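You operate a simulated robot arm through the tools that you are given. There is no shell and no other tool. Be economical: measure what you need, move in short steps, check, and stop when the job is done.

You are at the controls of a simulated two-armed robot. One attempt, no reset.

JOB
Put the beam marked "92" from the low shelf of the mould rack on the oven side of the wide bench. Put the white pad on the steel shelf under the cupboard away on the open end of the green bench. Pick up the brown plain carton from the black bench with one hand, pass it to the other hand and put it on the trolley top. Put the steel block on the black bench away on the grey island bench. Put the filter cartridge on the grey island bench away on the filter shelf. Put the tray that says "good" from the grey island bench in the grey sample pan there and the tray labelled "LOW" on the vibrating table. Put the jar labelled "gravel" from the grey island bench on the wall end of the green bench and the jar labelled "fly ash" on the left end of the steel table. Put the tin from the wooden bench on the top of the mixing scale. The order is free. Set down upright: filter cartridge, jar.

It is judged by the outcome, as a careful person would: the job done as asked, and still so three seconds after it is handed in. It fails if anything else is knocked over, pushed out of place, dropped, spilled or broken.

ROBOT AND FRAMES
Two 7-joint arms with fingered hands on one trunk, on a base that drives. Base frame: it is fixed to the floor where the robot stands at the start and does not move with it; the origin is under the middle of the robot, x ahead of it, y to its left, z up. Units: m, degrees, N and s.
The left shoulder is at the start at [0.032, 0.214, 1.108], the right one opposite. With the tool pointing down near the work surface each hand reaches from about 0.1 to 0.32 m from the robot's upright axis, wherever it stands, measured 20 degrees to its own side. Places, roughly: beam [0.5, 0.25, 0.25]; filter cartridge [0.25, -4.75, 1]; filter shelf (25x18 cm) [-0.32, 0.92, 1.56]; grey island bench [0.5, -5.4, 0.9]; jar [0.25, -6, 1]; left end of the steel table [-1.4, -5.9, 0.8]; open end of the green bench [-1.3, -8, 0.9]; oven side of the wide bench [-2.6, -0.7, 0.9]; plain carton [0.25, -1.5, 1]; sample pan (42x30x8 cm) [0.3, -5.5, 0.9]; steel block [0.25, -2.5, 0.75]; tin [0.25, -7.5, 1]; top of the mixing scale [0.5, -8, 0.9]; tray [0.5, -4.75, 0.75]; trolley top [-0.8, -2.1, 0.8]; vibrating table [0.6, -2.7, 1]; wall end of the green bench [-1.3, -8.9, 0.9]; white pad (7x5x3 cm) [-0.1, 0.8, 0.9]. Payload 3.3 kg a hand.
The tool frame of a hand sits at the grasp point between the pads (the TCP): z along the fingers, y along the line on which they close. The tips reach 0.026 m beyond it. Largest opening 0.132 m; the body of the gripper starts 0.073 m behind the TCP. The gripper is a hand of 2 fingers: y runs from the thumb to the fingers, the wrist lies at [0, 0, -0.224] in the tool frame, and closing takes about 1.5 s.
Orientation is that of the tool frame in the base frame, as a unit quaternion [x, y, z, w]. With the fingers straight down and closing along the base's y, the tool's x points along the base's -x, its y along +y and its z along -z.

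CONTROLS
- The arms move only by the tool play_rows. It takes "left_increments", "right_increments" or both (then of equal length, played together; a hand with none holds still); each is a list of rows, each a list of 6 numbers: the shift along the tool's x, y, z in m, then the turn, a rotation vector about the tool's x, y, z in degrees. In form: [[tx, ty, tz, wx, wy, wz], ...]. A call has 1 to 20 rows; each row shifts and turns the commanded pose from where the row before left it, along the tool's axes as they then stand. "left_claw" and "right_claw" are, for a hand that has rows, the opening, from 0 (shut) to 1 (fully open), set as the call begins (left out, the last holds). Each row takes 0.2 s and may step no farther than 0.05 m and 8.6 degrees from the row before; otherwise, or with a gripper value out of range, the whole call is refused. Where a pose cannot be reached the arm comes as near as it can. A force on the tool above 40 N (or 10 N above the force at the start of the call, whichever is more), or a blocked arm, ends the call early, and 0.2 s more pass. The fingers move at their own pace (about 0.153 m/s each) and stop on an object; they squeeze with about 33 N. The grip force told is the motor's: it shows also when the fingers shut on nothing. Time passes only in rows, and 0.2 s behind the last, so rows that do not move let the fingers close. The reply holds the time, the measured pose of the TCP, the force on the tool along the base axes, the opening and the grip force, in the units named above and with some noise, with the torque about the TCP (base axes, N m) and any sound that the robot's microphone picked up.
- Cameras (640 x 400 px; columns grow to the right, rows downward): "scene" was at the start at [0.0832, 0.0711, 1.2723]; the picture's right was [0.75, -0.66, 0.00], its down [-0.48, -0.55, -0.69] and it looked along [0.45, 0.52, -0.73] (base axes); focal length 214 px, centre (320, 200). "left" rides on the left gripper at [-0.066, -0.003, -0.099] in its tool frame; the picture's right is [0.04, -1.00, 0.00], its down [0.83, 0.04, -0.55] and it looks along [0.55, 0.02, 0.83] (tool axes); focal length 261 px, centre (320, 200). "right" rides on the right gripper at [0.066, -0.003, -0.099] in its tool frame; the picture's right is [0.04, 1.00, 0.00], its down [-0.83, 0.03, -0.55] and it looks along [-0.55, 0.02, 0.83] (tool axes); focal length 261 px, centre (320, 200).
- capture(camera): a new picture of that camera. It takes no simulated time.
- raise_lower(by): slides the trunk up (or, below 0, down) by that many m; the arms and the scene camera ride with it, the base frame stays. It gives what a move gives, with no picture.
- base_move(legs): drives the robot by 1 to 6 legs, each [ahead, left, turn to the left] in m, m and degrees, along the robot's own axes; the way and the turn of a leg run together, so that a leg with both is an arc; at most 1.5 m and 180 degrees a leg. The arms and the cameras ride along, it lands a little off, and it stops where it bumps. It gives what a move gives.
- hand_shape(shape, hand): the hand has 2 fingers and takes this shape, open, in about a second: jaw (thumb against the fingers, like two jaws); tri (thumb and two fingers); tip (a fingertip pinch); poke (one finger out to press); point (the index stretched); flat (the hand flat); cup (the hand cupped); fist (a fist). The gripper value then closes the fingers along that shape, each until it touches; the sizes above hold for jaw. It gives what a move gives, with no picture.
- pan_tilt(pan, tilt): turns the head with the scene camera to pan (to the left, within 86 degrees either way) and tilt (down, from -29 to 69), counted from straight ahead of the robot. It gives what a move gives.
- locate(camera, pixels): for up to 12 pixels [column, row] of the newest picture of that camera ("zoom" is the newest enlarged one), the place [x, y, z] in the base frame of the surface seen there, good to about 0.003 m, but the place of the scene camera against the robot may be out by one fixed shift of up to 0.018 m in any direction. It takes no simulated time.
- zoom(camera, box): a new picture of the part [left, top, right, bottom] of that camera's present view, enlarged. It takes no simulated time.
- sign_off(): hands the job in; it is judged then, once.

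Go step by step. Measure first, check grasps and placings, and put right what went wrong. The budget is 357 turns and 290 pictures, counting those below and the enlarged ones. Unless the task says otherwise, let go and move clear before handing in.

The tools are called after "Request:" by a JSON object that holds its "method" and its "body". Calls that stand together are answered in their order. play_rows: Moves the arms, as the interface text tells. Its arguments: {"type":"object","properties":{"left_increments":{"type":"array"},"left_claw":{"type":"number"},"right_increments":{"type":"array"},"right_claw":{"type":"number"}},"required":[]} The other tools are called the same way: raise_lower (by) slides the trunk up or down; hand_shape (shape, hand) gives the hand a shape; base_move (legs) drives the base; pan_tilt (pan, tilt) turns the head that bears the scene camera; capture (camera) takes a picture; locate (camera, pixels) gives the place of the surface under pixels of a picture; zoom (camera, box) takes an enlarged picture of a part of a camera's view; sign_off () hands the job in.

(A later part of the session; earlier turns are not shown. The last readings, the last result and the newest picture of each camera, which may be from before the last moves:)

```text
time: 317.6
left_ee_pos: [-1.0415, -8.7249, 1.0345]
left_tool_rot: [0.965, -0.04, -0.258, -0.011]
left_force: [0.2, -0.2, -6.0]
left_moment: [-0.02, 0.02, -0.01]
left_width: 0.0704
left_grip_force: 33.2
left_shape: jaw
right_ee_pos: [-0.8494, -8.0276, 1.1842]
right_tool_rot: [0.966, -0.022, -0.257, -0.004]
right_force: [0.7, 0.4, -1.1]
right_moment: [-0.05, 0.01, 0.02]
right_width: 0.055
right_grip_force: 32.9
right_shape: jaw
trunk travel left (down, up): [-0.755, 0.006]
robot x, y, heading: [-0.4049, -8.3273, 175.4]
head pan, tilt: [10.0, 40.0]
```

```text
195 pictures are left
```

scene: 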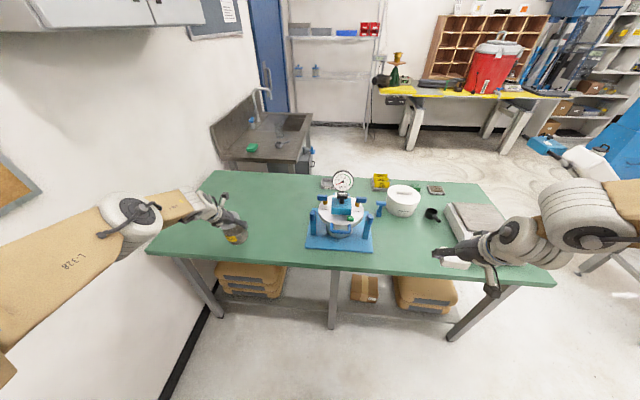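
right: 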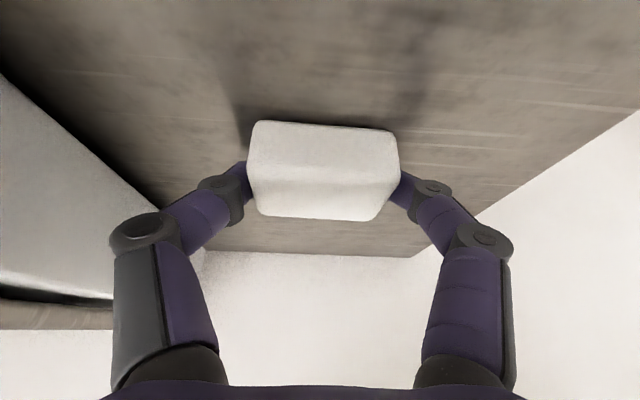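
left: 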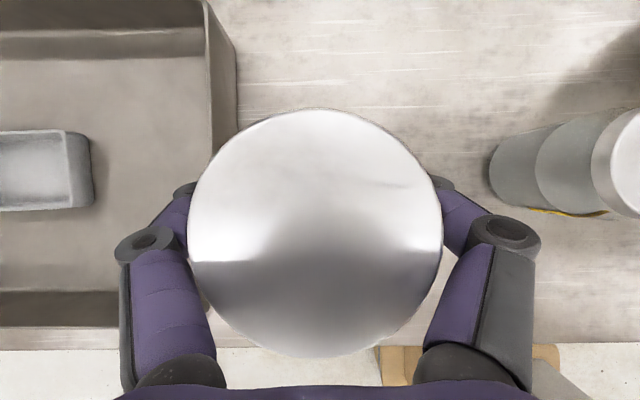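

The jar is by the wall end; that area (215,230) is free. I advance 15 cm and 6 cm left, then lower with the trunk.

Request:
{"method": "base_move", "body": {"legs": [[0.15, 0.06, 0]]}}

Request:
{"method": "raise_lower", "body": {"by": -0.08}}

Request:
{"method": "capture", "body": {"camera": "scene"}}

Request:
{"method": "capture", "body": {"camera": "left"}}

```text
time: 319.0
left_ee_pos: [-1.1939, -8.7701, 1.0345]
left_tool_rot: [0.965, -0.041, -0.257, -0.011]
left_force: [0.9, -0.9, -6.0]
left_moment: [0.0, 0.04, -0.02]
left_width: 0.0706
left_grip_force: 33.1
left_shape: jaw
right_ee_pos: [-1.0028, -8.0743, 1.1844]
right_tool_rot: [0.966, -0.023, -0.257, -0.005]
right_force: [-0.4, -0.4, -1.1]
right_moment: [-0.04, -0.04, 0.01]
right_width: 0.0549
right_grip_force: 33.4
right_shape: jaw
trunk travel left (down, up): [-0.755, 0.006]
robot x, y, heading: [-0.5574, -8.3811, 175.2]
head pan, tilt: [10.0, 40.0]
```

```text
time: 320.1
left_ee_pos: [-1.1932, -8.7711, 0.9551]
left_tool_rot: [0.965, -0.041, -0.257, -0.011]
left_force: [0.8, 0.3, -4.7]
left_moment: [0.03, -0.03, 0.01]
left_width: 0.0705
left_grip_force: 33.2
left_shape: jaw
right_ee_pos: [-1.0006, -8.0745, 1.1051]
right_tool_rot: [0.966, -0.023, -0.258, -0.006]
right_force: [-0.6, -0.1, 0.0]
right_moment: [0.01, 0.01, 0.0]
right_width: 0.0547
right_grip_force: 32.6
right_shape: jaw
trunk travel left (down, up): [-0.675, 0.086]
robot x, y, heading: [-0.5539, -8.3797, 175.4]
head pan, tilt: [10.0, 40.0]
```

```text
194 pictures are left
```

scene: 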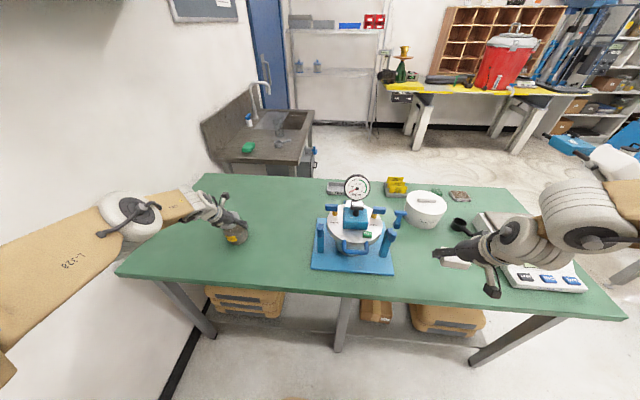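

```text
193 pictures are left
```

left: 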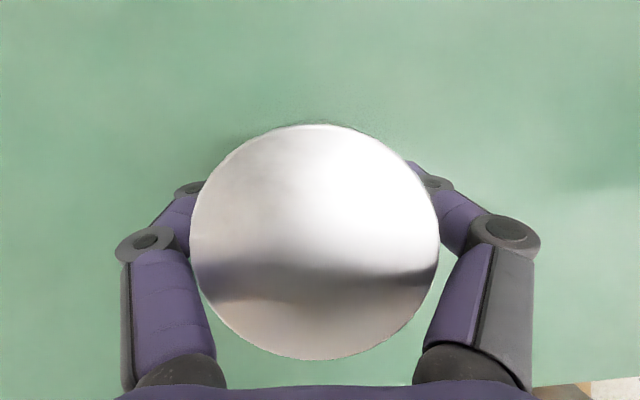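

I lower gently to contact.

Request:
{"method": "raise_lower", "body": {"by": -0.009}}

Request:
{"method": "raise_lower", "body": {"by": -0.004}}

Request:
{"method": "raise_lower", "body": {"by": -0.003}}

```text
time: 320.7
left_ee_pos: [-1.1937, -8.771, 0.9461]
left_tool_rot: [0.965, -0.041, -0.258, -0.011]
left_force: [-0.8, 0.5, -4.1]
left_moment: [0.0, -0.07, -0.03]
left_width: 0.0701
left_grip_force: 33.2
left_shape: jaw
right_ee_pos: [-1.001, -8.0739, 1.0964]
right_tool_rot: [0.966, -0.023, -0.257, -0.005]
right_force: [-0.2, -0.6, -0.4]
right_moment: [-0.02, 0.01, 0.01]
right_width: 0.0548
right_grip_force: 32.9
right_shape: jaw
trunk travel left (down, up): [-0.666, 0.095]
robot x, y, heading: [-0.5527, -8.3757, 175.4]
head pan, tilt: [10.0, 40.0]
```

```text
time: 321.2
left_ee_pos: [-1.1942, -8.771, 0.9435]
left_tool_rot: [0.965, -0.042, -0.259, -0.012]
left_force: [-2.1, 0.3, 1.3]
left_moment: [0.04, 0.01, 0.01]
left_width: 0.0705
left_grip_force: 33.1
left_shape: jaw
right_ee_pos: [-1.001, -8.0738, 1.0922]
right_tool_rot: [0.966, -0.023, -0.257, -0.005]
right_force: [-0.3, 0.8, 0.3]
right_moment: [0.02, 0.0, 0.01]
right_width: 0.0549
right_grip_force: 32.6
right_shape: jaw
trunk travel left (down, up): [-0.662, 0.099]
robot x, y, heading: [-0.554, -8.3778, 175.3]
head pan, tilt: [10.0, 40.0]
```

```text
time: 321.8
left_ee_pos: [-1.1931, -8.7689, 0.9399]
left_tool_rot: [0.965, -0.042, -0.259, -0.012]
left_force: [-0.8, 1.3, 6.8]
left_moment: [0.0, -0.06, 0.01]
left_width: 0.07
left_grip_force: 33.1
left_shape: jaw
right_ee_pos: [-1.0002, -8.0737, 1.09]
right_tool_rot: [0.966, -0.023, -0.258, -0.005]
right_force: [0.0, -0.1, -0.4]
right_moment: [-0.03, 0.0, 0.0]
right_width: 0.0548
right_grip_force: 32.9
right_shape: jaw
trunk travel left (down, up): [-0.659, 0.102]
robot x, y, heading: [-0.5545, -8.3772, 175.1]
head pan, tilt: [10.0, 40.0]
```

The jar is seated (6.8 N up). I open and raise clear.

Request:
{"method": "play_rows", "body": {"left_increments": [[0, 0, 0, 0, 0, 0], [0, 0, 0, 0, 0, 0], [0, 0, 0, 0, 0, 0]], "left_claw": 0.85}}

Request:
{"method": "raise_lower", "body": {"by": 0.1}}

Request:
{"method": "base_move", "body": {"legs": [[-0.12, 0, 0]]}}

Request:
{"method": "capture", "body": {"camera": "scene"}}

Request:
{"method": "capture", "body": {"camera": "right"}}

```text
time: 322.6
left_ee_pos: [-1.193, -8.7709, 0.9386]
left_tool_rot: [0.966, -0.042, -0.257, -0.012]
left_force: [0.0, 0.3, 0.0]
left_moment: [0.0, -0.03, 0.01]
left_width: 0.1122
left_grip_force: 0.1
left_shape: jaw
right_ee_pos: [-1.001, -8.0726, 1.0892]
right_tool_rot: [0.966, -0.024, -0.258, -0.005]
right_force: [-0.3, 0.0, -0.5]
right_moment: [-0.01, -0.03, 0.0]
right_width: 0.0548
right_grip_force: 32.9
right_shape: jaw
trunk travel left (down, up): [-0.659, 0.102]
robot x, y, heading: [-0.5543, -8.3827, 174.9]
head pan, tilt: [10.0, 40.0]
```

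```text
time: 323.9
left_ee_pos: [-1.1945, -8.7698, 1.038]
left_tool_rot: [0.965, -0.043, -0.258, -0.013]
left_force: [0.2, 0.1, 0.2]
left_moment: [0.02, 0.01, -0.03]
left_width: 0.1123
left_grip_force: 0.1
left_shape: jaw
right_ee_pos: [-1.0011, -8.0745, 1.1889]
right_tool_rot: [0.966, -0.023, -0.257, -0.005]
right_force: [0.0, -0.7, -1.1]
right_moment: [-0.03, -0.01, 0.0]
right_width: 0.0545
right_grip_force: 33.0
right_shape: jaw
trunk travel left (down, up): [-0.759, 0.002]
robot x, y, heading: [-0.558, -8.3774, 175.2]
head pan, tilt: [10.0, 40.0]
```

```text
time: 325.1
left_ee_pos: [-1.0705, -8.7806, 1.039]
left_tool_rot: [0.965, -0.043, -0.258, -0.013]
left_force: [0.4, -0.5, 0.3]
left_moment: [-0.02, 0.0, -0.03]
left_width: 0.112
left_grip_force: 0.2
left_shape: jaw
right_ee_pos: [-0.877, -8.0831, 1.1894]
right_tool_rot: [0.966, -0.025, -0.258, -0.006]
right_force: [-0.1, 0.1, 0.0]
right_moment: [0.02, 0.01, 0.04]
right_width: 0.0549
right_grip_force: 32.9
right_shape: jaw
trunk travel left (down, up): [-0.759, 0.002]
robot x, y, heading: [-0.4316, -8.3884, 175.1]
head pan, tilt: [10.0, 40.0]
```

```text
192 pictures are left
```

scene: 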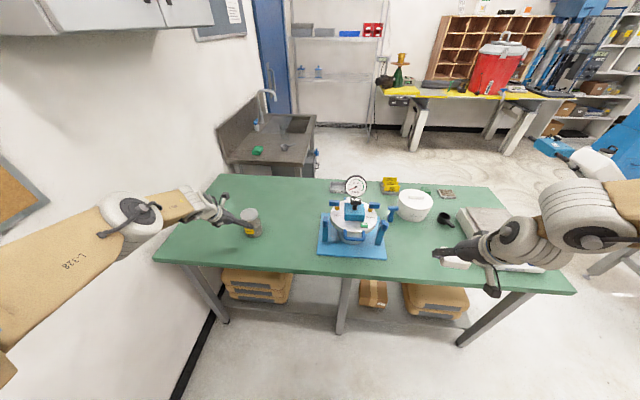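

```text
191 pictures are left
```

right: 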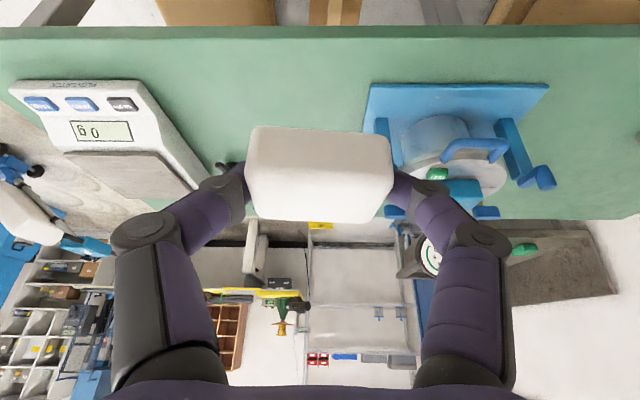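

The jar stands upright. I find the free strip between the scale and the apparatus for the pad.

Request:
{"method": "locate", "body": {"camera": "right", "pixels": [[280, 60], [280, 30], [205, 160], [130, 80], [370, 85], [365, 130], [225, 165], [280, 110], [60, 82]]}}

Request:
{"method": "locate", "body": {"camera": "scene", "pixels": [[415, 245], [430, 265], [405, 265], [420, 225], [445, 222], [475, 238], [388, 255], [412, 212]]}}

```text
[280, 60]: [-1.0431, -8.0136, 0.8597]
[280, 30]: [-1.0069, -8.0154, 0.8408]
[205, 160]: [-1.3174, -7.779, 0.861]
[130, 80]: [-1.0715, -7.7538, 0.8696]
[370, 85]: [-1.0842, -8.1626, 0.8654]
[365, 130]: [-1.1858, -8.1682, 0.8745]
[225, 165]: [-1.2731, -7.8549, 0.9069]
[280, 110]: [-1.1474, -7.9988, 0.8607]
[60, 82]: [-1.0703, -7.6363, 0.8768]
```

```text
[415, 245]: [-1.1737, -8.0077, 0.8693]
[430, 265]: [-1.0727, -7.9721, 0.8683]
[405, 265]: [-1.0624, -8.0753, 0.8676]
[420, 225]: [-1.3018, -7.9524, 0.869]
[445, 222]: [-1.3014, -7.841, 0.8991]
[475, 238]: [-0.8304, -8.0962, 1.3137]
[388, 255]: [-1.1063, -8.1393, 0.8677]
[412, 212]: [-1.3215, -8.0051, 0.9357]
```

Free spot (-1.15,-7.99). I lift/retract the left hand to clear the jar, drive forward, then lower the pad with the right arm alone.

Request:
{"method": "play_rows", "body": {"left_increments": [[0.0116, 0, -0.03, 0, 0, 0], [0.0116, 0, -0.03, 0, 0, 0], [0.0116, 0, -0.03, 0, 0, 0], [0.0116, 0, -0.03, 0, 0, 0]]}}

Request:
{"method": "base_move", "body": {"legs": [[0.28, -0.069, 0]]}}

Request:
{"method": "play_rows", "body": {"right_increments": [[0.018, 0, 0.032, 0, 0, 0], [0.018, 0, 0.032, 0, 0, 0], [0.018, 0, 0.032, 0, 0, 0], [0.018, 0, 0.032, 0, 0, 0], [0.018, 0, 0.032, 0, 0, 0], [0.018, 0, 0.032, 0, 0, 0]]}}

Request:
{"method": "capture", "body": {"camera": "scene"}}

Request:
{"method": "capture", "body": {"camera": "right"}}

```text
time: 326.1
left_ee_pos: [-0.9721, -8.7891, 1.1207]
left_tool_rot: [0.965, -0.043, -0.259, -0.012]
left_force: [0.4, 0.4, 0.4]
left_moment: [0.0, 0.01, -0.02]
left_width: 0.1119
left_grip_force: 0.0
left_shape: jaw
right_ee_pos: [-0.8753, -8.0846, 1.19]
right_tool_rot: [0.966, -0.024, -0.259, -0.005]
right_force: [0.3, 0.0, -0.1]
right_moment: [0.0, 0.03, 0.0]
right_width: 0.0551
right_grip_force: 32.4
right_shape: jaw
trunk travel left (down, up): [-0.759, 0.002]
robot x, y, heading: [-0.4312, -8.389, 175.0]
head pan, tilt: [10.0, 40.0]
```

```text
time: 328.1
left_ee_pos: [-1.2478, -8.6953, 1.1195]
left_tool_rot: [0.965, -0.045, -0.257, -0.013]
left_force: [0.0, 0.2, -0.1]
left_moment: [-0.04, -0.05, 0.01]
left_width: 0.1118
left_grip_force: 0.1
left_shape: jaw
right_ee_pos: [-1.1508, -7.9896, 1.188]
right_tool_rot: [0.966, -0.025, -0.257, -0.006]
right_force: [-0.4, -0.2, 1.1]
right_moment: [0.01, 0.02, -0.01]
right_width: 0.0547
right_grip_force: 32.8
right_shape: jaw
trunk travel left (down, up): [-0.759, 0.002]
robot x, y, heading: [-0.7113, -8.2947, 174.8]
head pan, tilt: [10.0, 40.0]
```

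```text
time: 329.6
left_ee_pos: [-1.2479, -8.6949, 1.1194]
left_tool_rot: [0.965, -0.043, -0.258, -0.012]
left_force: [0.4, 0.0, 0.2]
left_moment: [0.0, 0.01, -0.05]
left_width: 0.112
left_grip_force: 0.1
left_shape: jaw
right_ee_pos: [-1.097, -7.912, 1.1062]
right_tool_rot: [0.966, -0.025, -0.258, -0.006]
right_force: [0.2, -0.1, -0.7]
right_moment: [0.01, 0.0, -0.02]
right_width: 0.0548
right_grip_force: 32.9
right_shape: jaw
right hand out of reach, approached as far as the arm can: row 1, 2, 3, 4, 5, 6
trunk travel left (down, up): [-0.759, 0.002]
robot x, y, heading: [-0.7088, -8.292, 174.9]
head pan, tilt: [10.0, 40.0]
```

```text
190 pictures are left
```

scene: 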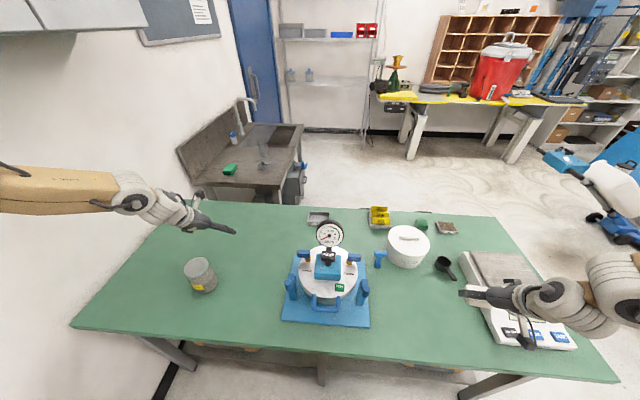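

```text
189 pictures are left
```

right: 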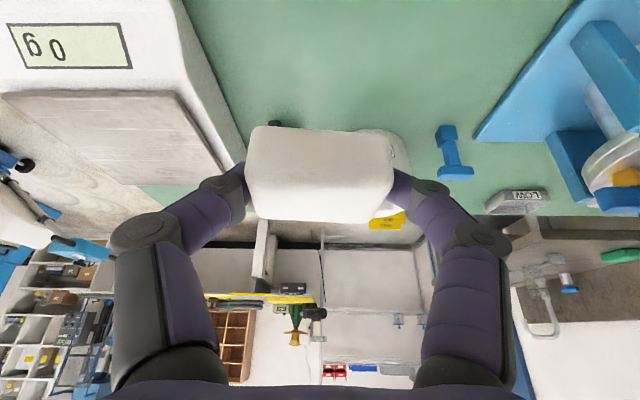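

The right arm can't lower by itself in this posture. I'll raise the left hand well above the jar so that I can lower with the trunk instead.

Request:
{"method": "play_rows", "body": {"left_increments": [[-0.005, 0, -0.04, 0, 0, 0], [-0.005, 0, -0.04, 0, 0, 0], [-0.005, 0, -0.04, 0, 0, 0], [-0.005, 0, -0.04, 0, 0, 0], [-0.005, 0, -0.04, 0, 0, 0]]}}

```text
time: 330.8
left_ee_pos: [-1.1714, -8.7033, 1.3064]
left_tool_rot: [0.965, -0.044, -0.257, -0.012]
left_force: [0.9, -0.3, 0.2]
left_moment: [-0.02, -0.01, 0.0]
left_width: 0.1122
left_grip_force: 0.1
left_shape: jaw
right_ee_pos: [-1.0961, -7.9131, 1.1064]
right_tool_rot: [0.966, -0.025, -0.258, -0.006]
right_force: [-0.7, 0.3, 0.2]
right_moment: [-0.03, 0.0, -0.02]
right_width: 0.0549
right_grip_force: 33.0
right_shape: jaw
trunk travel left (down, up): [-0.759, 0.002]
robot x, y, heading: [-0.7048, -8.2953, 174.9]
head pan, tilt: [10.0, 40.0]
```

Left is high now. I strafe so the pad is over (-1.13,-7.99) and lower the trunk.

Request:
{"method": "base_move", "body": {"legs": [[0.026, 0.08, 0]]}}

Request:
{"method": "raise_lower", "body": {"by": -0.17}}

Request:
{"method": "capture", "body": {"camera": "right"}}

Request:
{"method": "capture", "body": {"camera": "scene"}}

```text
time: 331.8
left_ee_pos: [-1.2066, -8.7806, 1.3044]
left_tool_rot: [0.965, -0.045, -0.258, -0.013]
left_force: [-0.2, -0.1, -0.3]
left_moment: [0.0, -0.01, -0.02]
left_width: 0.1121
left_grip_force: 0.1
left_shape: jaw
right_ee_pos: [-1.1308, -7.9911, 1.1083]
right_tool_rot: [0.966, -0.026, -0.257, -0.007]
right_force: [-0.7, -0.9, 0.1]
right_moment: [0.01, 0.0, 0.0]
right_width: 0.0546
right_grip_force: 32.9
right_shape: jaw
trunk travel left (down, up): [-0.759, 0.002]
robot x, y, heading: [-0.7356, -8.3759, 175.1]
head pan, tilt: [10.0, 40.0]
```

```text
time: 333.8
left_ee_pos: [-1.2058, -8.7793, 1.1362]
left_tool_rot: [0.965, -0.044, -0.258, -0.012]
left_force: [0.1, -0.1, 1.0]
left_moment: [-0.02, -0.01, -0.01]
left_width: 0.1121
left_grip_force: 0.0
left_shape: jaw
right_ee_pos: [-1.1288, -7.9912, 0.9361]
right_tool_rot: [0.966, -0.025, -0.258, -0.006]
right_force: [0.3, 0.1, -1.3]
right_moment: [-0.02, 0.01, -0.01]
right_width: 0.055
right_grip_force: 32.7
right_shape: jaw
trunk travel left (down, up): [-0.589, 0.172]
robot x, y, heading: [-0.7369, -8.3698, 174.9]
head pan, tilt: [10.0, 40.0]
```

```text
188 pictures are left
```

right: 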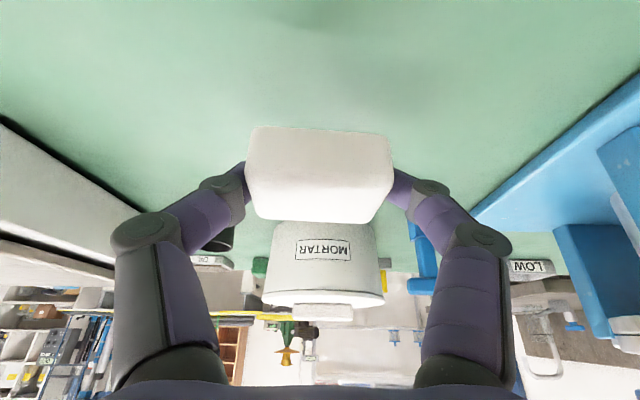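

```text
187 pictures are left
```

scene: 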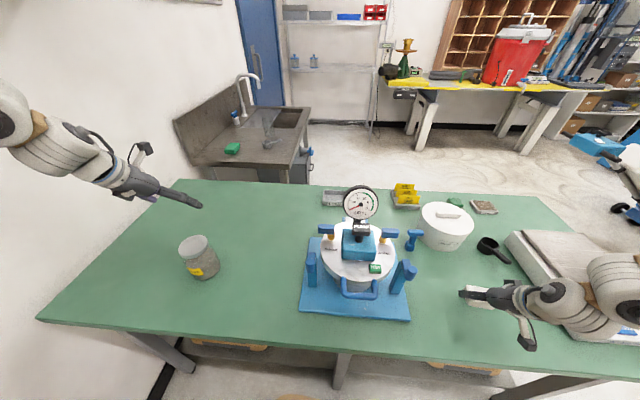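

Path is clear; I lower the last part and release.

Request:
{"method": "raise_lower", "body": {"by": -0.042}}

Request:
{"method": "raise_lower", "body": {"by": -0.005}}

Request:
{"method": "play_rows", "body": {"right_increments": [[0, 0, 0, 0, 0, 0], [0, 0, 0, 0, 0, 0], [0, 0, 0, 0, 0, 0]], "right_claw": 0.85}}

Request:
{"method": "raise_lower", "body": {"by": 0.16}}

Request:
{"method": "base_move", "body": {"legs": [[-0.3, 0, 0]]}}

Request:
{"method": "capture", "body": {"camera": "scene"}}

```text
time: 334.6
left_ee_pos: [-1.2054, -8.7797, 1.0943]
left_tool_rot: [0.965, -0.044, -0.259, -0.013]
left_force: [0.0, 0.0, -0.3]
left_moment: [0.0, -0.04, -0.01]
left_width: 0.1119
left_grip_force: 0.0
left_shape: jaw
right_ee_pos: [-1.1281, -7.9899, 0.8951]
right_tool_rot: [0.966, -0.026, -0.258, -0.006]
right_force: [0.4, -0.6, -0.7]
right_moment: [-0.01, -0.03, -0.02]
right_width: 0.055
right_grip_force: 32.7
right_shape: jaw
trunk travel left (down, up): [-0.547, 0.214]
robot x, y, heading: [-0.7403, -8.3733, 175.2]
head pan, tilt: [10.0, 40.0]
```

```text
time: 335.1
left_ee_pos: [-1.2062, -8.7808, 1.0886]
left_tool_rot: [0.965, -0.044, -0.258, -0.013]
left_force: [0.8, -0.4, 0.5]
left_moment: [-0.02, 0.0, 0.0]
left_width: 0.112
left_grip_force: 0.0
left_shape: jaw
right_ee_pos: [-1.1292, -7.9905, 0.8892]
right_tool_rot: [0.966, -0.026, -0.257, -0.006]
right_force: [0.9, 0.0, -1.1]
right_moment: [0.0, -0.01, 0.01]
right_width: 0.055
right_grip_force: 33.1
right_shape: jaw
trunk travel left (down, up): [-0.542, 0.219]
robot x, y, heading: [-0.74, -8.3736, 175.0]
head pan, tilt: [10.0, 40.0]
```

```text
time: 335.9
left_ee_pos: [-1.206, -8.7807, 1.0887]
left_tool_rot: [0.965, -0.044, -0.258, -0.012]
left_force: [-1.2, 0.0, 0.3]
left_moment: [-0.03, 0.01, 0.02]
left_width: 0.1121
left_grip_force: 0.1
left_shape: jaw
right_ee_pos: [-1.1285, -7.9899, 0.8895]
right_tool_rot: [0.966, -0.026, -0.257, -0.006]
right_force: [0.3, 0.2, 0.1]
right_moment: [0.0, -0.04, -0.02]
right_width: 0.112
right_grip_force: 0.1
right_shape: jaw
trunk travel left (down, up): [-0.542, 0.219]
robot x, y, heading: [-0.7403, -8.3726, 174.6]
head pan, tilt: [10.0, 40.0]
```

```text
time: 337.8
left_ee_pos: [-1.206, -8.7793, 1.2477]
left_tool_rot: [0.965, -0.044, -0.258, -0.012]
left_force: [-0.8, -0.9, -0.1]
left_moment: [0.01, -0.02, 0.02]
left_width: 0.112
left_grip_force: 0.1
left_shape: jaw
right_ee_pos: [-1.1296, -7.9906, 1.049]
right_tool_rot: [0.966, -0.026, -0.257, -0.007]
right_force: [0.4, 0.2, -0.7]
right_moment: [0.0, 0.0, -0.02]
right_width: 0.112
right_grip_force: 0.1
right_shape: jaw
trunk travel left (down, up): [-0.702, 0.059]
robot x, y, heading: [-0.7376, -8.3749, 174.7]
head pan, tilt: [10.0, 40.0]
```

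```text
time: 339.8
left_ee_pos: [-0.9143, -8.805, 1.2502]
left_tool_rot: [0.965, -0.045, -0.257, -0.013]
left_force: [0.5, 0.5, 0.4]
left_moment: [0.02, 0.04, 0.01]
left_width: 0.1118
left_grip_force: 0.1
left_shape: jaw
right_ee_pos: [-0.836, -8.0159, 1.0504]
right_tool_rot: [0.966, -0.027, -0.258, -0.006]
right_force: [-0.6, 0.1, 0.3]
right_moment: [-0.02, 0.0, 0.01]
right_width: 0.1122
right_grip_force: 0.1
right_shape: jaw
trunk travel left (down, up): [-0.702, 0.059]
robot x, y, heading: [-0.4507, -8.3985, 174.8]
head pan, tilt: [10.0, 40.0]
```

```text
186 pictures are left
```

scene: 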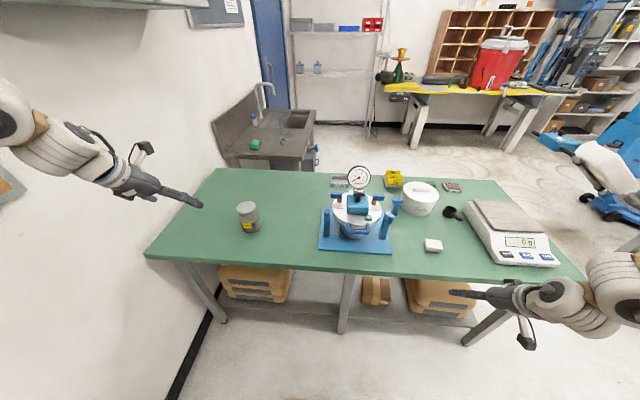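

The pad lies on the open end, clear of others. Next the tin: I move north along the aisle and turn to face the wooden bench.

Request:
{"method": "base_move", "body": {"legs": [[0, -0.6, 0], [0, 0, -174.8]]}}

Request:
{"method": "pan_tilt", "body": {"pan": 0, "tilt": 42}}

Request:
{"method": "capture", "body": {"camera": "scene"}}

```text
time: 350.2
left_ee_pos: [0.0292, -7.3539, 1.2486]
left_tool_rot: [-0.008, 0.966, 0.002, 0.259]
left_force: [0.6, -0.7, 0.9]
left_moment: [0.01, 0.0, -0.03]
left_width: 0.1116
left_grip_force: 0.0
left_shape: jaw
right_ee_pos: [0.0382, -8.1471, 1.049]
right_tool_rot: [-0.027, 0.966, 0.008, 0.257]
right_force: [-0.7, 0.0, 0.8]
right_moment: [-0.01, -0.02, 0.01]
right_width: 0.112
right_grip_force: 0.0
right_shape: jaw
trunk travel left (down, up): [-0.702, 0.059]
robot x, y, heading: [-0.3903, -7.8064, 1.2]
head pan, tilt: [10.0, 40.0]
```

```text
time: 350.9
left_ee_pos: [0.0293, -7.3524, 1.2483]
left_tool_rot: [-0.007, 0.966, 0.001, 0.258]
left_force: [-1.0, 0.0, 0.6]
left_moment: [-0.02, -0.01, -0.01]
left_width: 0.1117
left_grip_force: 0.1
left_shape: jaw
right_ee_pos: [0.0383, -8.1466, 1.0497]
right_tool_rot: [-0.027, 0.966, 0.008, 0.257]
right_force: [-0.7, 0.0, 0.3]
right_moment: [-0.01, -0.01, 0.03]
right_width: 0.1121
right_grip_force: 0.0
right_shape: jaw
trunk travel left (down, up): [-0.702, 0.059]
robot x, y, heading: [-0.3908, -7.8072, 1.2]
head pan, tilt: [0.0, 42.0]
```

```text
185 pictures are left
```

scene: 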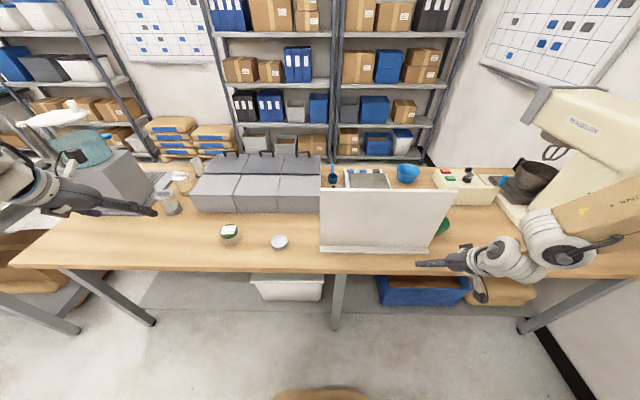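

A small flat tin is at (279,242), a jar-like item at (230,231), and the scale sits behind an upright white shield at (385,215). I zoom and measure.

Request:
{"method": "zoom", "body": {"camera": "scene", "box": [200, 140, 480, 280]}}

Request:
{"method": "locate", "body": {"camera": "scene", "pixels": [[279, 238], [230, 227], [322, 190], [449, 195], [365, 180], [350, 170], [385, 175], [320, 248], [435, 248], [290, 265], [330, 180], [260, 210]]}}

```text
2.29 times, centred on (340, 210) of scene
```

zoom: 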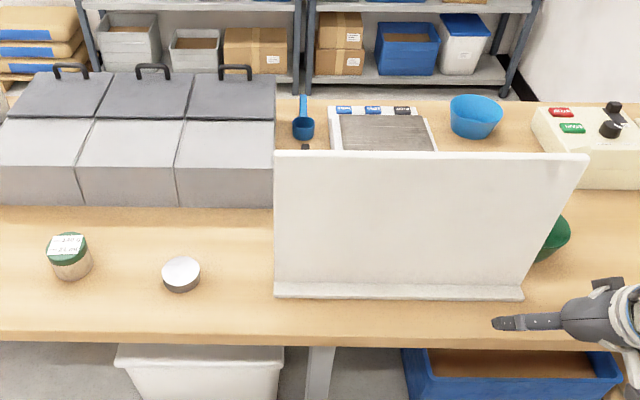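

```text
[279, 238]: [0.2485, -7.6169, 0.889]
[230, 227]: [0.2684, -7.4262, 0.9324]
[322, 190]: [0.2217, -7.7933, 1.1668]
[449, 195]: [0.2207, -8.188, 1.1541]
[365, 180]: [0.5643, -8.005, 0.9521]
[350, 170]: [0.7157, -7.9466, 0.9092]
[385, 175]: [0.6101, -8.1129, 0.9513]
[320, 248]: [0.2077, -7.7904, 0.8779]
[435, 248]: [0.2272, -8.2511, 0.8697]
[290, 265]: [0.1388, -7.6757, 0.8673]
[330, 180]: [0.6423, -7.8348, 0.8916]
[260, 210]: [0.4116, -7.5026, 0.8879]
```

The tin (flat, metallic) stands at (0.2485,-7.617); the scale pan is behind the shield at about (0.57,-8.03), z≈0.945, shield top ≈1.16. I zoom on the two candidates and measure the bench front and underside.

Request:
{"method": "zoom", "body": {"camera": "scene", "box": [210, 210, 300, 260]}}

Request:
{"method": "locate", "body": {"camera": "scene", "pixels": [[200, 290], [340, 325], [260, 290], [310, 272], [200, 269], [345, 185], [388, 188], [352, 188], [400, 300], [310, 305], [262, 180], [150, 322]]}}

```text
7.11 times, centred on (255, 235) of scene
```

zoom: 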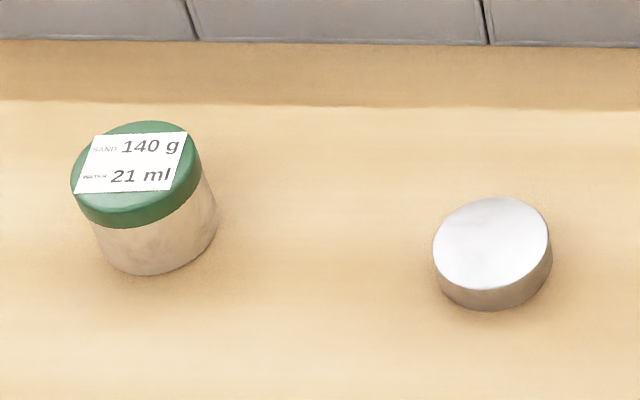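

```text
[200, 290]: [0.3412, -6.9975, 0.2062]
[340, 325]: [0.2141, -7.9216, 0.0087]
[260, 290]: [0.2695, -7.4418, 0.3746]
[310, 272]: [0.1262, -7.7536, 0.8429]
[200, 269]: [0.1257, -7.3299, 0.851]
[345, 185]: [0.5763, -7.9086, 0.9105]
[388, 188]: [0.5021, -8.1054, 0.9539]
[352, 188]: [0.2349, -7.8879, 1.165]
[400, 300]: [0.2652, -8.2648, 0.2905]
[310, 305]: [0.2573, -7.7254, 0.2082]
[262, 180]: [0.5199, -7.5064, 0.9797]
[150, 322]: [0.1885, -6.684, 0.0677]
```

Comparing heights, the lidded tin "SAND 140 g / WATER 21 ml" (centre ≈0.894) fits the listed place (z 1), the small disc (centre ≈0.872) would not; so the tin is the green-lidded one at (0.268,-7.426). I'll need to reach over the shield, so I test the right arm's reach: trunk up, hand up and forward.

Request:
{"method": "raise_lower", "body": {"by": 0.055}}

Request:
{"method": "play_rows", "body": {"right_increments": [[-0.02, 0, -0.0346, 0, 0, 0], [-0.02, 0, -0.0346, 0, 0, 0], [-0.02, 0, -0.0346, 0, 0, 0], [-0.03, 0, 0.017, 0, 0, 0], [-0.03, 0, 0.017, 0, 0, 0], [-0.03, 0, 0.017, 0, 0, 0]]}}

Request:
{"method": "capture", "body": {"camera": "scene"}}

```text
time: 351.9
left_ee_pos: [0.0304, -7.3532, 1.3032]
left_tool_rot: [-0.007, 0.966, 0.001, 0.258]
left_force: [0.2, -0.7, -0.1]
left_moment: [0.0, 0.0, 0.0]
left_width: 0.1121
left_grip_force: 0.0
left_shape: jaw
right_ee_pos: [0.0382, -8.1477, 1.105]
right_tool_rot: [-0.027, 0.966, 0.008, 0.257]
right_force: [-0.3, 0.2, -0.2]
right_moment: [0.0, -0.04, 0.0]
right_width: 0.112
right_grip_force: 0.1
right_shape: jaw
trunk travel left (down, up): [-0.757, 0.004]
robot x, y, heading: [-0.3906, -7.8122, 0.9]
head pan, tilt: [0.0, 42.0]
```

```text
time: 353.3
left_ee_pos: [0.0301, -7.3528, 1.3019]
left_tool_rot: [-0.008, 0.966, 0.001, 0.258]
left_force: [0.3, -0.6, 0.8]
left_moment: [0.01, 0.02, 0.01]
left_width: 0.1121
left_grip_force: 0.1
left_shape: jaw
right_ee_pos: [0.1464, -8.1428, 1.2254]
right_tool_rot: [-0.026, 0.966, 0.007, 0.257]
right_force: [0.1, 1.1, 0.0]
right_moment: [0.01, 0.03, 0.01]
right_width: 0.1118
right_grip_force: 0.2
right_shape: jaw
trunk travel left (down, up): [-0.757, 0.004]
robot x, y, heading: [-0.3897, -7.8074, 1.0]
head pan, tilt: [0.0, 42.0]
```

```text
182 pictures are left
```

scene: 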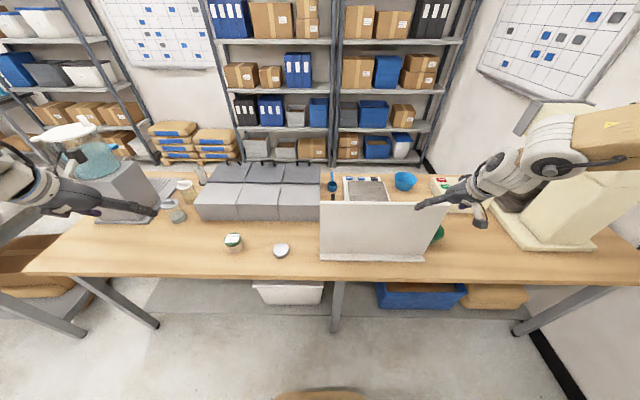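

Good reach so far. I extend a little more to find the limit.

Request:
{"method": "play_rows", "body": {"right_increments": [[-0.03, 0, 0.017, 0, 0, 0], [-0.03, 0, 0.017, 0, 0, 0], [-0.03, 0, 0.017, 0, 0, 0]]}}

Request:
{"method": "zoom", "body": {"camera": "scene", "box": [310, 130, 470, 230]}}

Request:
{"method": "locate", "body": {"camera": "scene", "pixels": [[346, 182], [386, 182], [388, 199], [347, 199], [368, 190], [350, 176], [385, 176], [438, 233]]}}

```text
time: 354.1
left_ee_pos: [0.029, -7.3534, 1.3042]
left_tool_rot: [-0.007, 0.966, 0.001, 0.258]
left_force: [-0.3, 0.1, 0.2]
left_moment: [0.02, -0.01, 0.02]
left_width: 0.1121
left_grip_force: 0.0
left_shape: jaw
right_ee_pos: [0.2049, -8.1517, 1.2426]
right_tool_rot: [-0.027, 0.966, 0.009, 0.258]
right_force: [0.4, 0.3, -0.2]
right_moment: [0.01, 0.0, -0.01]
right_width: 0.1122
right_grip_force: 0.1
right_shape: jaw
right hand out of reach, approached as far as the arm can: row 2, 3
trunk travel left (down, up): [-0.757, 0.004]
robot x, y, heading: [-0.3885, -7.8047, 1.3]
head pan, tilt: [0.0, 42.0]
```

```text
4.00 times, centred on (390, 180) of scene
```

zoom: 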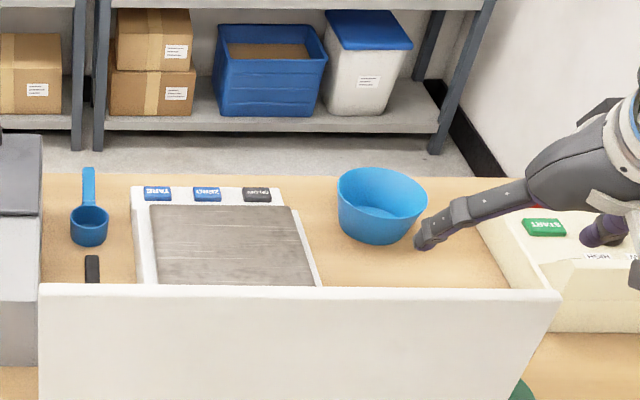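

```text
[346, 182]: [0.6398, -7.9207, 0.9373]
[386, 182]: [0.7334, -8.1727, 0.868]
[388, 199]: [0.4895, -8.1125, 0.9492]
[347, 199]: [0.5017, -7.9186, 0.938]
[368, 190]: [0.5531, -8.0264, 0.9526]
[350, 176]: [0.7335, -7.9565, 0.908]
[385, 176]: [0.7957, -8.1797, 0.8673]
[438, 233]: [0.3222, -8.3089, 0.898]
```

Right reach limit is f≈0.593. The scale's keys face east, so I check if there is room on the east side of the bench.

Request:
{"method": "locate", "body": {"camera": "scene", "pixels": [[430, 168], [400, 165], [290, 160], [350, 160], [405, 150], [250, 160], [200, 155], [520, 150], [300, 155], [235, 150]]}}

```text
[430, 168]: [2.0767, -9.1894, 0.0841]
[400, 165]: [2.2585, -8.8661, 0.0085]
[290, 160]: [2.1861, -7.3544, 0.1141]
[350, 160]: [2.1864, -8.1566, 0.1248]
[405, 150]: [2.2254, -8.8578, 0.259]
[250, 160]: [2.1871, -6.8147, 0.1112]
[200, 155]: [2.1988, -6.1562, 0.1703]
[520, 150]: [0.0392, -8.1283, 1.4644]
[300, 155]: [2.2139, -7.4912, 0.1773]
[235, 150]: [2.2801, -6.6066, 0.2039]
```

There's a 1.3 m aisle east of the bench, so I can place the tin from that side. First I pick the tin with the left hand here: retract the right hand, align the base, lower the left arm behind the tin.

Request:
{"method": "play_rows", "body": {"right_increments": [[0.03, 0, -0.017, 0, 0, 0], [0.03, 0, -0.017, 0, 0, 0], [0.03, 0, -0.017, 0, 0, 0], [0.03, 0, -0.017, 0, 0, 0]]}}

Request:
{"method": "base_move", "body": {"legs": [[0.06, -0.073, -1.2]]}}

Request:
{"method": "play_rows", "body": {"left_increments": [[0.008, 0, 0.039, 0, 0, 0], [0.008, 0, 0.039, 0, 0, 0], [0.008, 0, 0.039, 0, 0, 0], [0.008, 0, 0.039, 0, 0, 0], [0.008, 0, 0.039, 0, 0, 0], [0.008, 0, 0.039, 0, 0, 0], [0.008, 0, 0.039, 0, 0, 0]], "left_claw": 0.8}}

Request:
{"method": "capture", "body": {"camera": "left"}}

```text
time: 355.1
left_ee_pos: [0.0279, -7.3537, 1.3042]
left_tool_rot: [-0.007, 0.966, 0.001, 0.259]
left_force: [0.2, -0.2, 0.2]
left_moment: [-0.03, -0.07, 0.04]
left_width: 0.1118
left_grip_force: 0.0
left_shape: jaw
right_ee_pos: [0.0683, -8.1602, 1.2429]
right_tool_rot: [-0.026, 0.966, 0.009, 0.259]
right_force: [0.4, -1.7, -0.5]
right_moment: [-0.01, 0.01, 0.0]
right_width: 0.1119
right_grip_force: 0.0
right_shape: jaw
trunk travel left (down, up): [-0.757, 0.004]
robot x, y, heading: [-0.3917, -7.8055, 1.3]
head pan, tilt: [0.0, 42.0]
```

```text
time: 356.2
left_ee_pos: [0.1015, -7.436, 1.3037]
left_tool_rot: [0.003, 0.966, -0.001, 0.258]
left_force: [-0.3, -0.1, -0.5]
left_moment: [0.0, 0.02, -0.02]
left_width: 0.1121
left_grip_force: 0.1
left_shape: jaw
right_ee_pos: [0.1254, -8.243, 1.2417]
right_tool_rot: [-0.017, 0.966, 0.005, 0.257]
right_force: [0.6, -0.7, 0.5]
right_moment: [0.04, -0.02, 0.01]
right_width: 0.1123
right_grip_force: 0.0
right_shape: jaw
trunk travel left (down, up): [-0.757, 0.004]
robot x, y, heading: [-0.3242, -7.8811, -0.1]
head pan, tilt: [0.0, 42.0]
```

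```text
time: 357.8
left_ee_pos: [0.1911, -7.4348, 1.0378]
left_tool_rot: [0.003, 0.966, -0.001, 0.258]
left_force: [0.4, 0.0, 0.4]
left_moment: [-0.04, 0.01, -0.01]
left_width: 0.1059
left_grip_force: 0.1
left_shape: jaw
right_ee_pos: [0.1242, -8.2433, 1.2426]
right_tool_rot: [-0.016, 0.966, 0.005, 0.258]
right_force: [0.4, -0.4, -0.3]
right_moment: [-0.03, -0.02, -0.03]
right_width: 0.1119
right_grip_force: 0.0
right_shape: jaw
trunk travel left (down, up): [-0.757, 0.004]
robot x, y, heading: [-0.3256, -7.8825, 0.1]
head pan, tilt: [0.0, 42.0]
```

```text
180 pictures are left
```

left: 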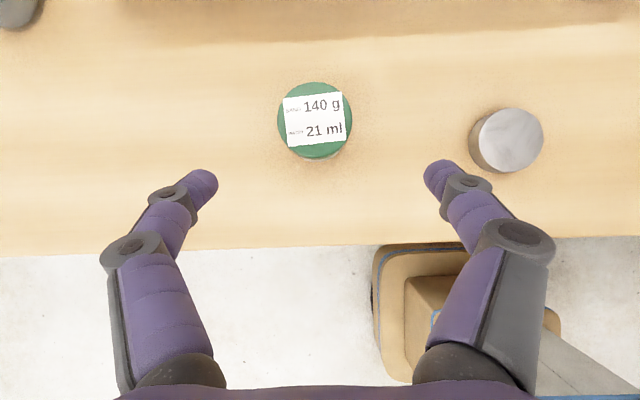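

Before grasping, I measure both candidates precisely with the hand camera, to settle which is the tin.

Request:
{"method": "locate", "body": {"camera": "left", "pixels": [[508, 135], [480, 135], [540, 135], [508, 112], [480, 165], [440, 120], [560, 200], [315, 118], [280, 118], [351, 118], [318, 156], [250, 130]]}}

Request:
{"method": "zoom", "body": {"camera": "left", "box": [260, 60, 580, 200]}}

```text
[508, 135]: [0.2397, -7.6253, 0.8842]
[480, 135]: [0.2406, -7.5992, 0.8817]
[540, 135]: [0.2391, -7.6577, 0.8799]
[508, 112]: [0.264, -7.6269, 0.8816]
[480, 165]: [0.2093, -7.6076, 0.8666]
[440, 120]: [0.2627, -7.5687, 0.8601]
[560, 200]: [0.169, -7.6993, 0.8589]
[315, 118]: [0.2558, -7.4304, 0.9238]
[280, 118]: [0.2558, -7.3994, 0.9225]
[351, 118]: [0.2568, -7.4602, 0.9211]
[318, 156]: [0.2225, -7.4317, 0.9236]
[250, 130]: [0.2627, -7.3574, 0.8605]
```

```text
2.00 times, centred on (420, 130) of left
```

zoom: 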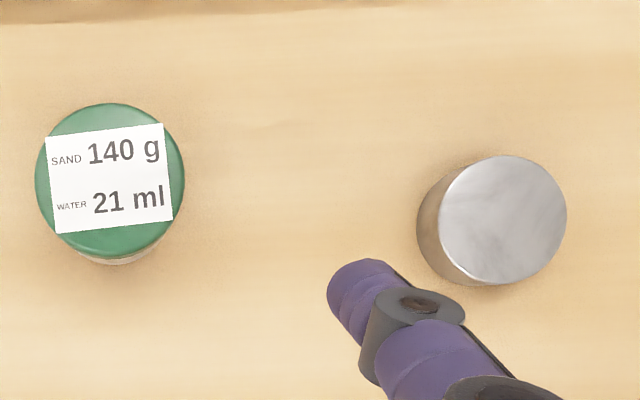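

The disc (62 mm, centre z 0.871, y -7.63) doesn't match the listed place; the lidded tin (y -7.43, centre 0.892) does. I grasp the lidded tin.

Request:
{"method": "play_rows", "body": {"left_increments": [[0.003, 0.0012, 0.0367, 0, 0, 0], [0.003, 0.0012, 0.0367, 0, 0, 0], [0.003, 0.0012, 0.0367, 0, 0, 0], [0.003, 0.0012, 0.0367, 0, 0, 0], [0, 0, 0, 0, 0, 0]]}}

Request:
{"method": "capture", "body": {"camera": "left"}}

```text
time: 359.0
left_ee_pos: [0.2186, -7.4485, 0.9353]
left_tool_rot: [0.002, 0.966, -0.002, 0.258]
left_force: [0.5, -0.3, 0.5]
left_moment: [0.03, -0.01, 0.01]
left_width: 0.1057
left_grip_force: 0.1
left_shape: jaw
left hand out of reach, approached as far as the arm can: row 3, 4
right_ee_pos: [0.1246, -8.2443, 1.2412]
right_tool_rot: [-0.016, 0.966, 0.005, 0.258]
right_force: [-0.5, 1.1, 0.4]
right_moment: [0.01, -0.01, -0.03]
right_width: 0.1119
right_grip_force: 0.0
right_shape: jaw
trunk travel left (down, up): [-0.757, 0.004]
robot x, y, heading: [-0.3331, -7.8813, -0.1]
head pan, tilt: [0.0, 42.0]
```

```text
178 pictures are left
```

left: 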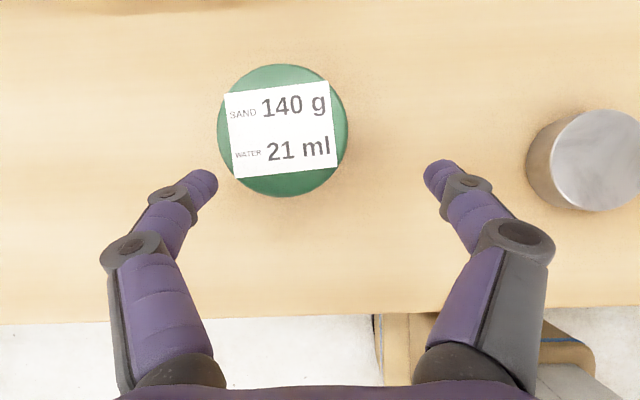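

I trim with the base: 18 mm left, then 35 mm forward, and lower the trunk 3 cm.

Request:
{"method": "base_move", "body": {"legs": [[0, 0.018, 0], [0.035, 0, 0]]}}

Request:
{"method": "raise_lower", "body": {"by": -0.03}}

Request:
{"method": "capture", "body": {"camera": "left"}}

```text
time: 360.3
left_ee_pos: [0.254, -7.4314, 0.9367]
left_tool_rot: [0.003, 0.966, -0.001, 0.258]
left_force: [-0.1, 0.4, -0.8]
left_moment: [0.01, -0.01, 0.0]
left_width: 0.1057
left_grip_force: 0.1
left_shape: jaw
right_ee_pos: [0.1601, -8.2262, 1.2407]
right_tool_rot: [-0.016, 0.966, 0.006, 0.257]
right_force: [1.1, -0.2, 0.1]
right_moment: [-0.01, -0.01, 0.0]
right_width: 0.1119
right_grip_force: 0.1
right_shape: jaw
trunk travel left (down, up): [-0.757, 0.004]
robot x, y, heading: [-0.2943, -7.864, -0.4]
head pan, tilt: [0.0, 42.0]
```

```text
time: 361.0
left_ee_pos: [0.2544, -7.4296, 0.906]
left_tool_rot: [0.004, 0.966, -0.002, 0.258]
left_force: [0.2, 0.2, 0.5]
left_moment: [0.01, -0.02, 0.01]
left_width: 0.1056
left_grip_force: 0.1
left_shape: jaw
right_ee_pos: [0.1595, -8.225, 1.2133]
right_tool_rot: [-0.016, 0.966, 0.005, 0.258]
right_force: [0.4, -0.8, -0.2]
right_moment: [0.01, 0.01, -0.02]
right_width: 0.1121
right_grip_force: 0.1
right_shape: jaw
trunk travel left (down, up): [-0.727, 0.034]
robot x, y, heading: [-0.2947, -7.8637, -0.2]
head pan, tilt: [0.0, 42.0]
```

```text
177 pictures are left
```

left: 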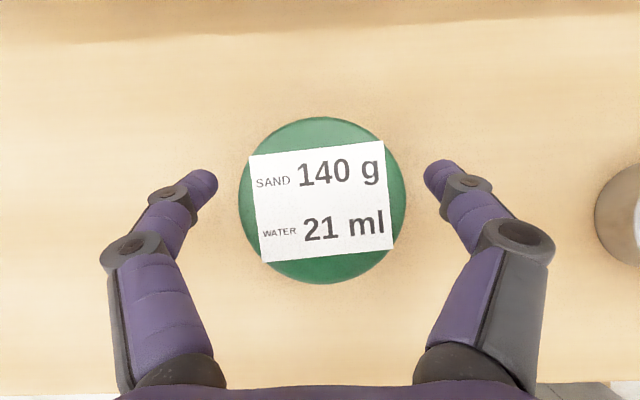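

Request:
{"method": "play_rows", "body": {"left_increments": [[0, 0, 0, 0, 0, 0], [0, 0, 0, 0, 0, 0], [0, 0, 0, 0, 0, 0], [0, 0, 0, 0, 0, 0]], "left_claw": 0}}

Request:
{"method": "raise_lower", "body": {"by": 0.033}}

Request:
{"method": "play_rows", "body": {"left_increments": [[-0.008, 0, -0.039, 0, 0, 0], [-0.008, 0, -0.039, 0, 0, 0], [-0.008, 0, -0.039, 0, 0, 0], [-0.008, 0, -0.039, 0, 0, 0], [-0.008, 0, -0.039, 0, 0, 0]]}}

Request:
{"method": "capture", "body": {"camera": "left"}}

```text
time: 362.0
left_ee_pos: [0.254, -7.4296, 0.906]
left_tool_rot: [0.003, 0.966, -0.001, 0.258]
left_force: [-1.0, 0.0, -0.5]
left_moment: [-0.05, 0.01, -0.01]
left_width: 0.058
left_grip_force: 32.6
left_shape: jaw
right_ee_pos: [0.1594, -8.2244, 1.211]
right_tool_rot: [-0.016, 0.966, 0.005, 0.257]
right_force: [0.2, -0.8, -0.1]
right_moment: [0.01, 0.0, 0.01]
right_width: 0.1118
right_grip_force: 0.1
right_shape: jaw
trunk travel left (down, up): [-0.727, 0.034]
robot x, y, heading: [-0.2928, -7.863, -0.2]
head pan, tilt: [0.0, 42.0]
```

```text
time: 362.8
left_ee_pos: [0.2557, -7.4293, 0.9392]
left_tool_rot: [0.003, 0.966, -0.002, 0.257]
left_force: [0.5, 0.2, -1.6]
left_moment: [0.02, -0.02, 0.01]
left_width: 0.0581
left_grip_force: 32.7
left_shape: jaw
right_ee_pos: [0.1606, -8.2261, 1.2443]
right_tool_rot: [-0.016, 0.966, 0.005, 0.257]
right_force: [0.3, 0.2, 0.6]
right_moment: [0.0, -0.02, -0.02]
right_width: 0.1121
right_grip_force: 0.0
right_shape: jaw
trunk travel left (down, up): [-0.76, 0.001]
robot x, y, heading: [-0.2938, -7.8623, -0.0]
head pan, tilt: [0.0, 42.0]
```

```text
time: 364.0
left_ee_pos: [0.1903, -7.4274, 1.128]
left_tool_rot: [0.004, 0.966, -0.002, 0.258]
left_force: [0.3, 0.4, -1.0]
left_moment: [-0.01, 0.03, 0.0]
left_width: 0.0579
left_grip_force: 33.2
left_shape: jaw
right_ee_pos: [0.1576, -8.2243, 1.2448]
right_tool_rot: [-0.016, 0.966, 0.005, 0.257]
right_force: [0.2, -0.6, -0.9]
right_moment: [-0.04, 0.01, -0.01]
right_width: 0.112
right_grip_force: 0.1
right_shape: jaw
trunk travel left (down, up): [-0.76, 0.001]
robot x, y, heading: [-0.2909, -7.8636, 0.0]
head pan, tilt: [0.0, 42.0]
```

```text
176 pictures are left
```

left: 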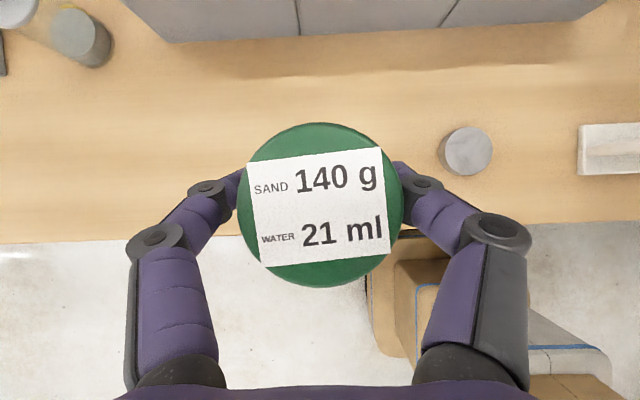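

Tin held. With the right hand I'll fetch the FLY ASH jar. I raise the left hand, back off, and strafe north to the island.

Request:
{"method": "play_rows", "body": {"left_increments": [[-0.02, 0, -0.037, 0, 0, 0], [-0.02, 0, -0.037, 0, 0, 0], [-0.02, 0, -0.037, 0, 0, 0], [-0.02, 0, -0.037, 0, 0, 0]]}}

Request:
{"method": "base_move", "body": {"legs": [[-0.17, 0, 0], [0, 1.2, 0], [0, 1.03, 0]]}}

Request:
{"method": "capture", "body": {"camera": "right"}}

Request:
{"method": "capture", "body": {"camera": "scene"}}

```text
time: 365.0
left_ee_pos: [0.1868, -7.4291, 1.2969]
left_tool_rot: [0.003, 0.966, -0.001, 0.257]
left_force: [0.0, 0.3, -2.2]
left_moment: [-0.01, -0.02, 0.0]
left_width: 0.0577
left_grip_force: 33.3
left_shape: jaw
right_ee_pos: [0.1598, -8.2256, 1.2456]
right_tool_rot: [-0.015, 0.966, 0.005, 0.258]
right_force: [-0.1, -0.1, 0.3]
right_moment: [-0.02, -0.01, -0.02]
right_width: 0.1122
right_grip_force: 0.0
right_shape: jaw
trunk travel left (down, up): [-0.76, 0.001]
robot x, y, heading: [-0.2953, -7.8633, 0.3]
head pan, tilt: [0.0, 42.0]
```

```text
time: 377.1
left_ee_pos: [0.1077, -5.2092, 1.2957]
left_tool_rot: [0.023, 0.966, -0.006, 0.257]
left_force: [0.3, -0.3, -2.0]
left_moment: [0.0, 0.01, 0.0]
left_width: 0.0577
left_grip_force: 33.3
left_shape: jaw
right_ee_pos: [0.0465, -6.0029, 1.2448]
right_tool_rot: [0.004, 0.966, 0.0, 0.257]
right_force: [0.0, -0.4, 0.4]
right_moment: [0.02, 0.01, 0.0]
right_width: 0.1117
right_grip_force: 0.1
right_shape: jaw
trunk travel left (down, up): [-0.76, 0.001]
robot x, y, heading: [-0.3922, -5.6201, -2.5]
head pan, tilt: [0.0, 42.0]
```

```text
175 pictures are left
```

right: 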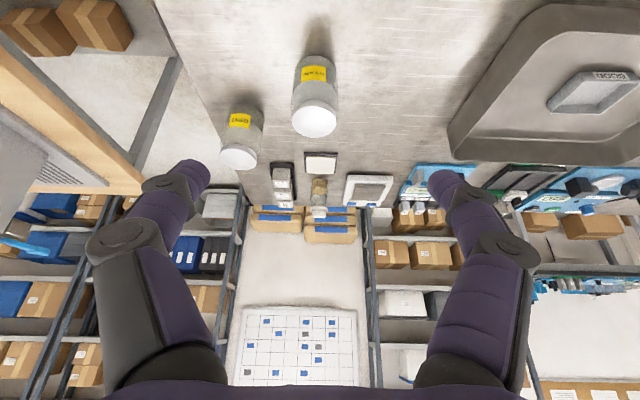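

```text
174 pictures are left
```

scene: 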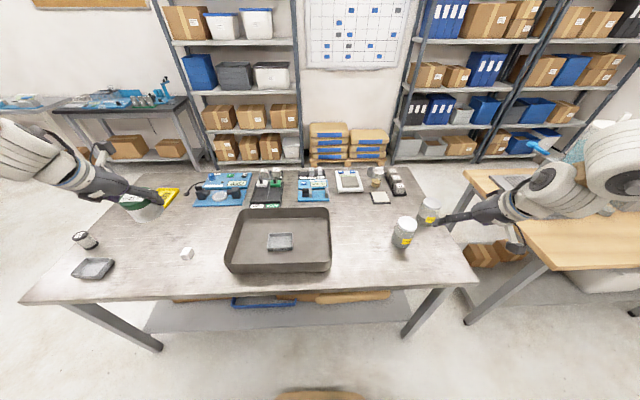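

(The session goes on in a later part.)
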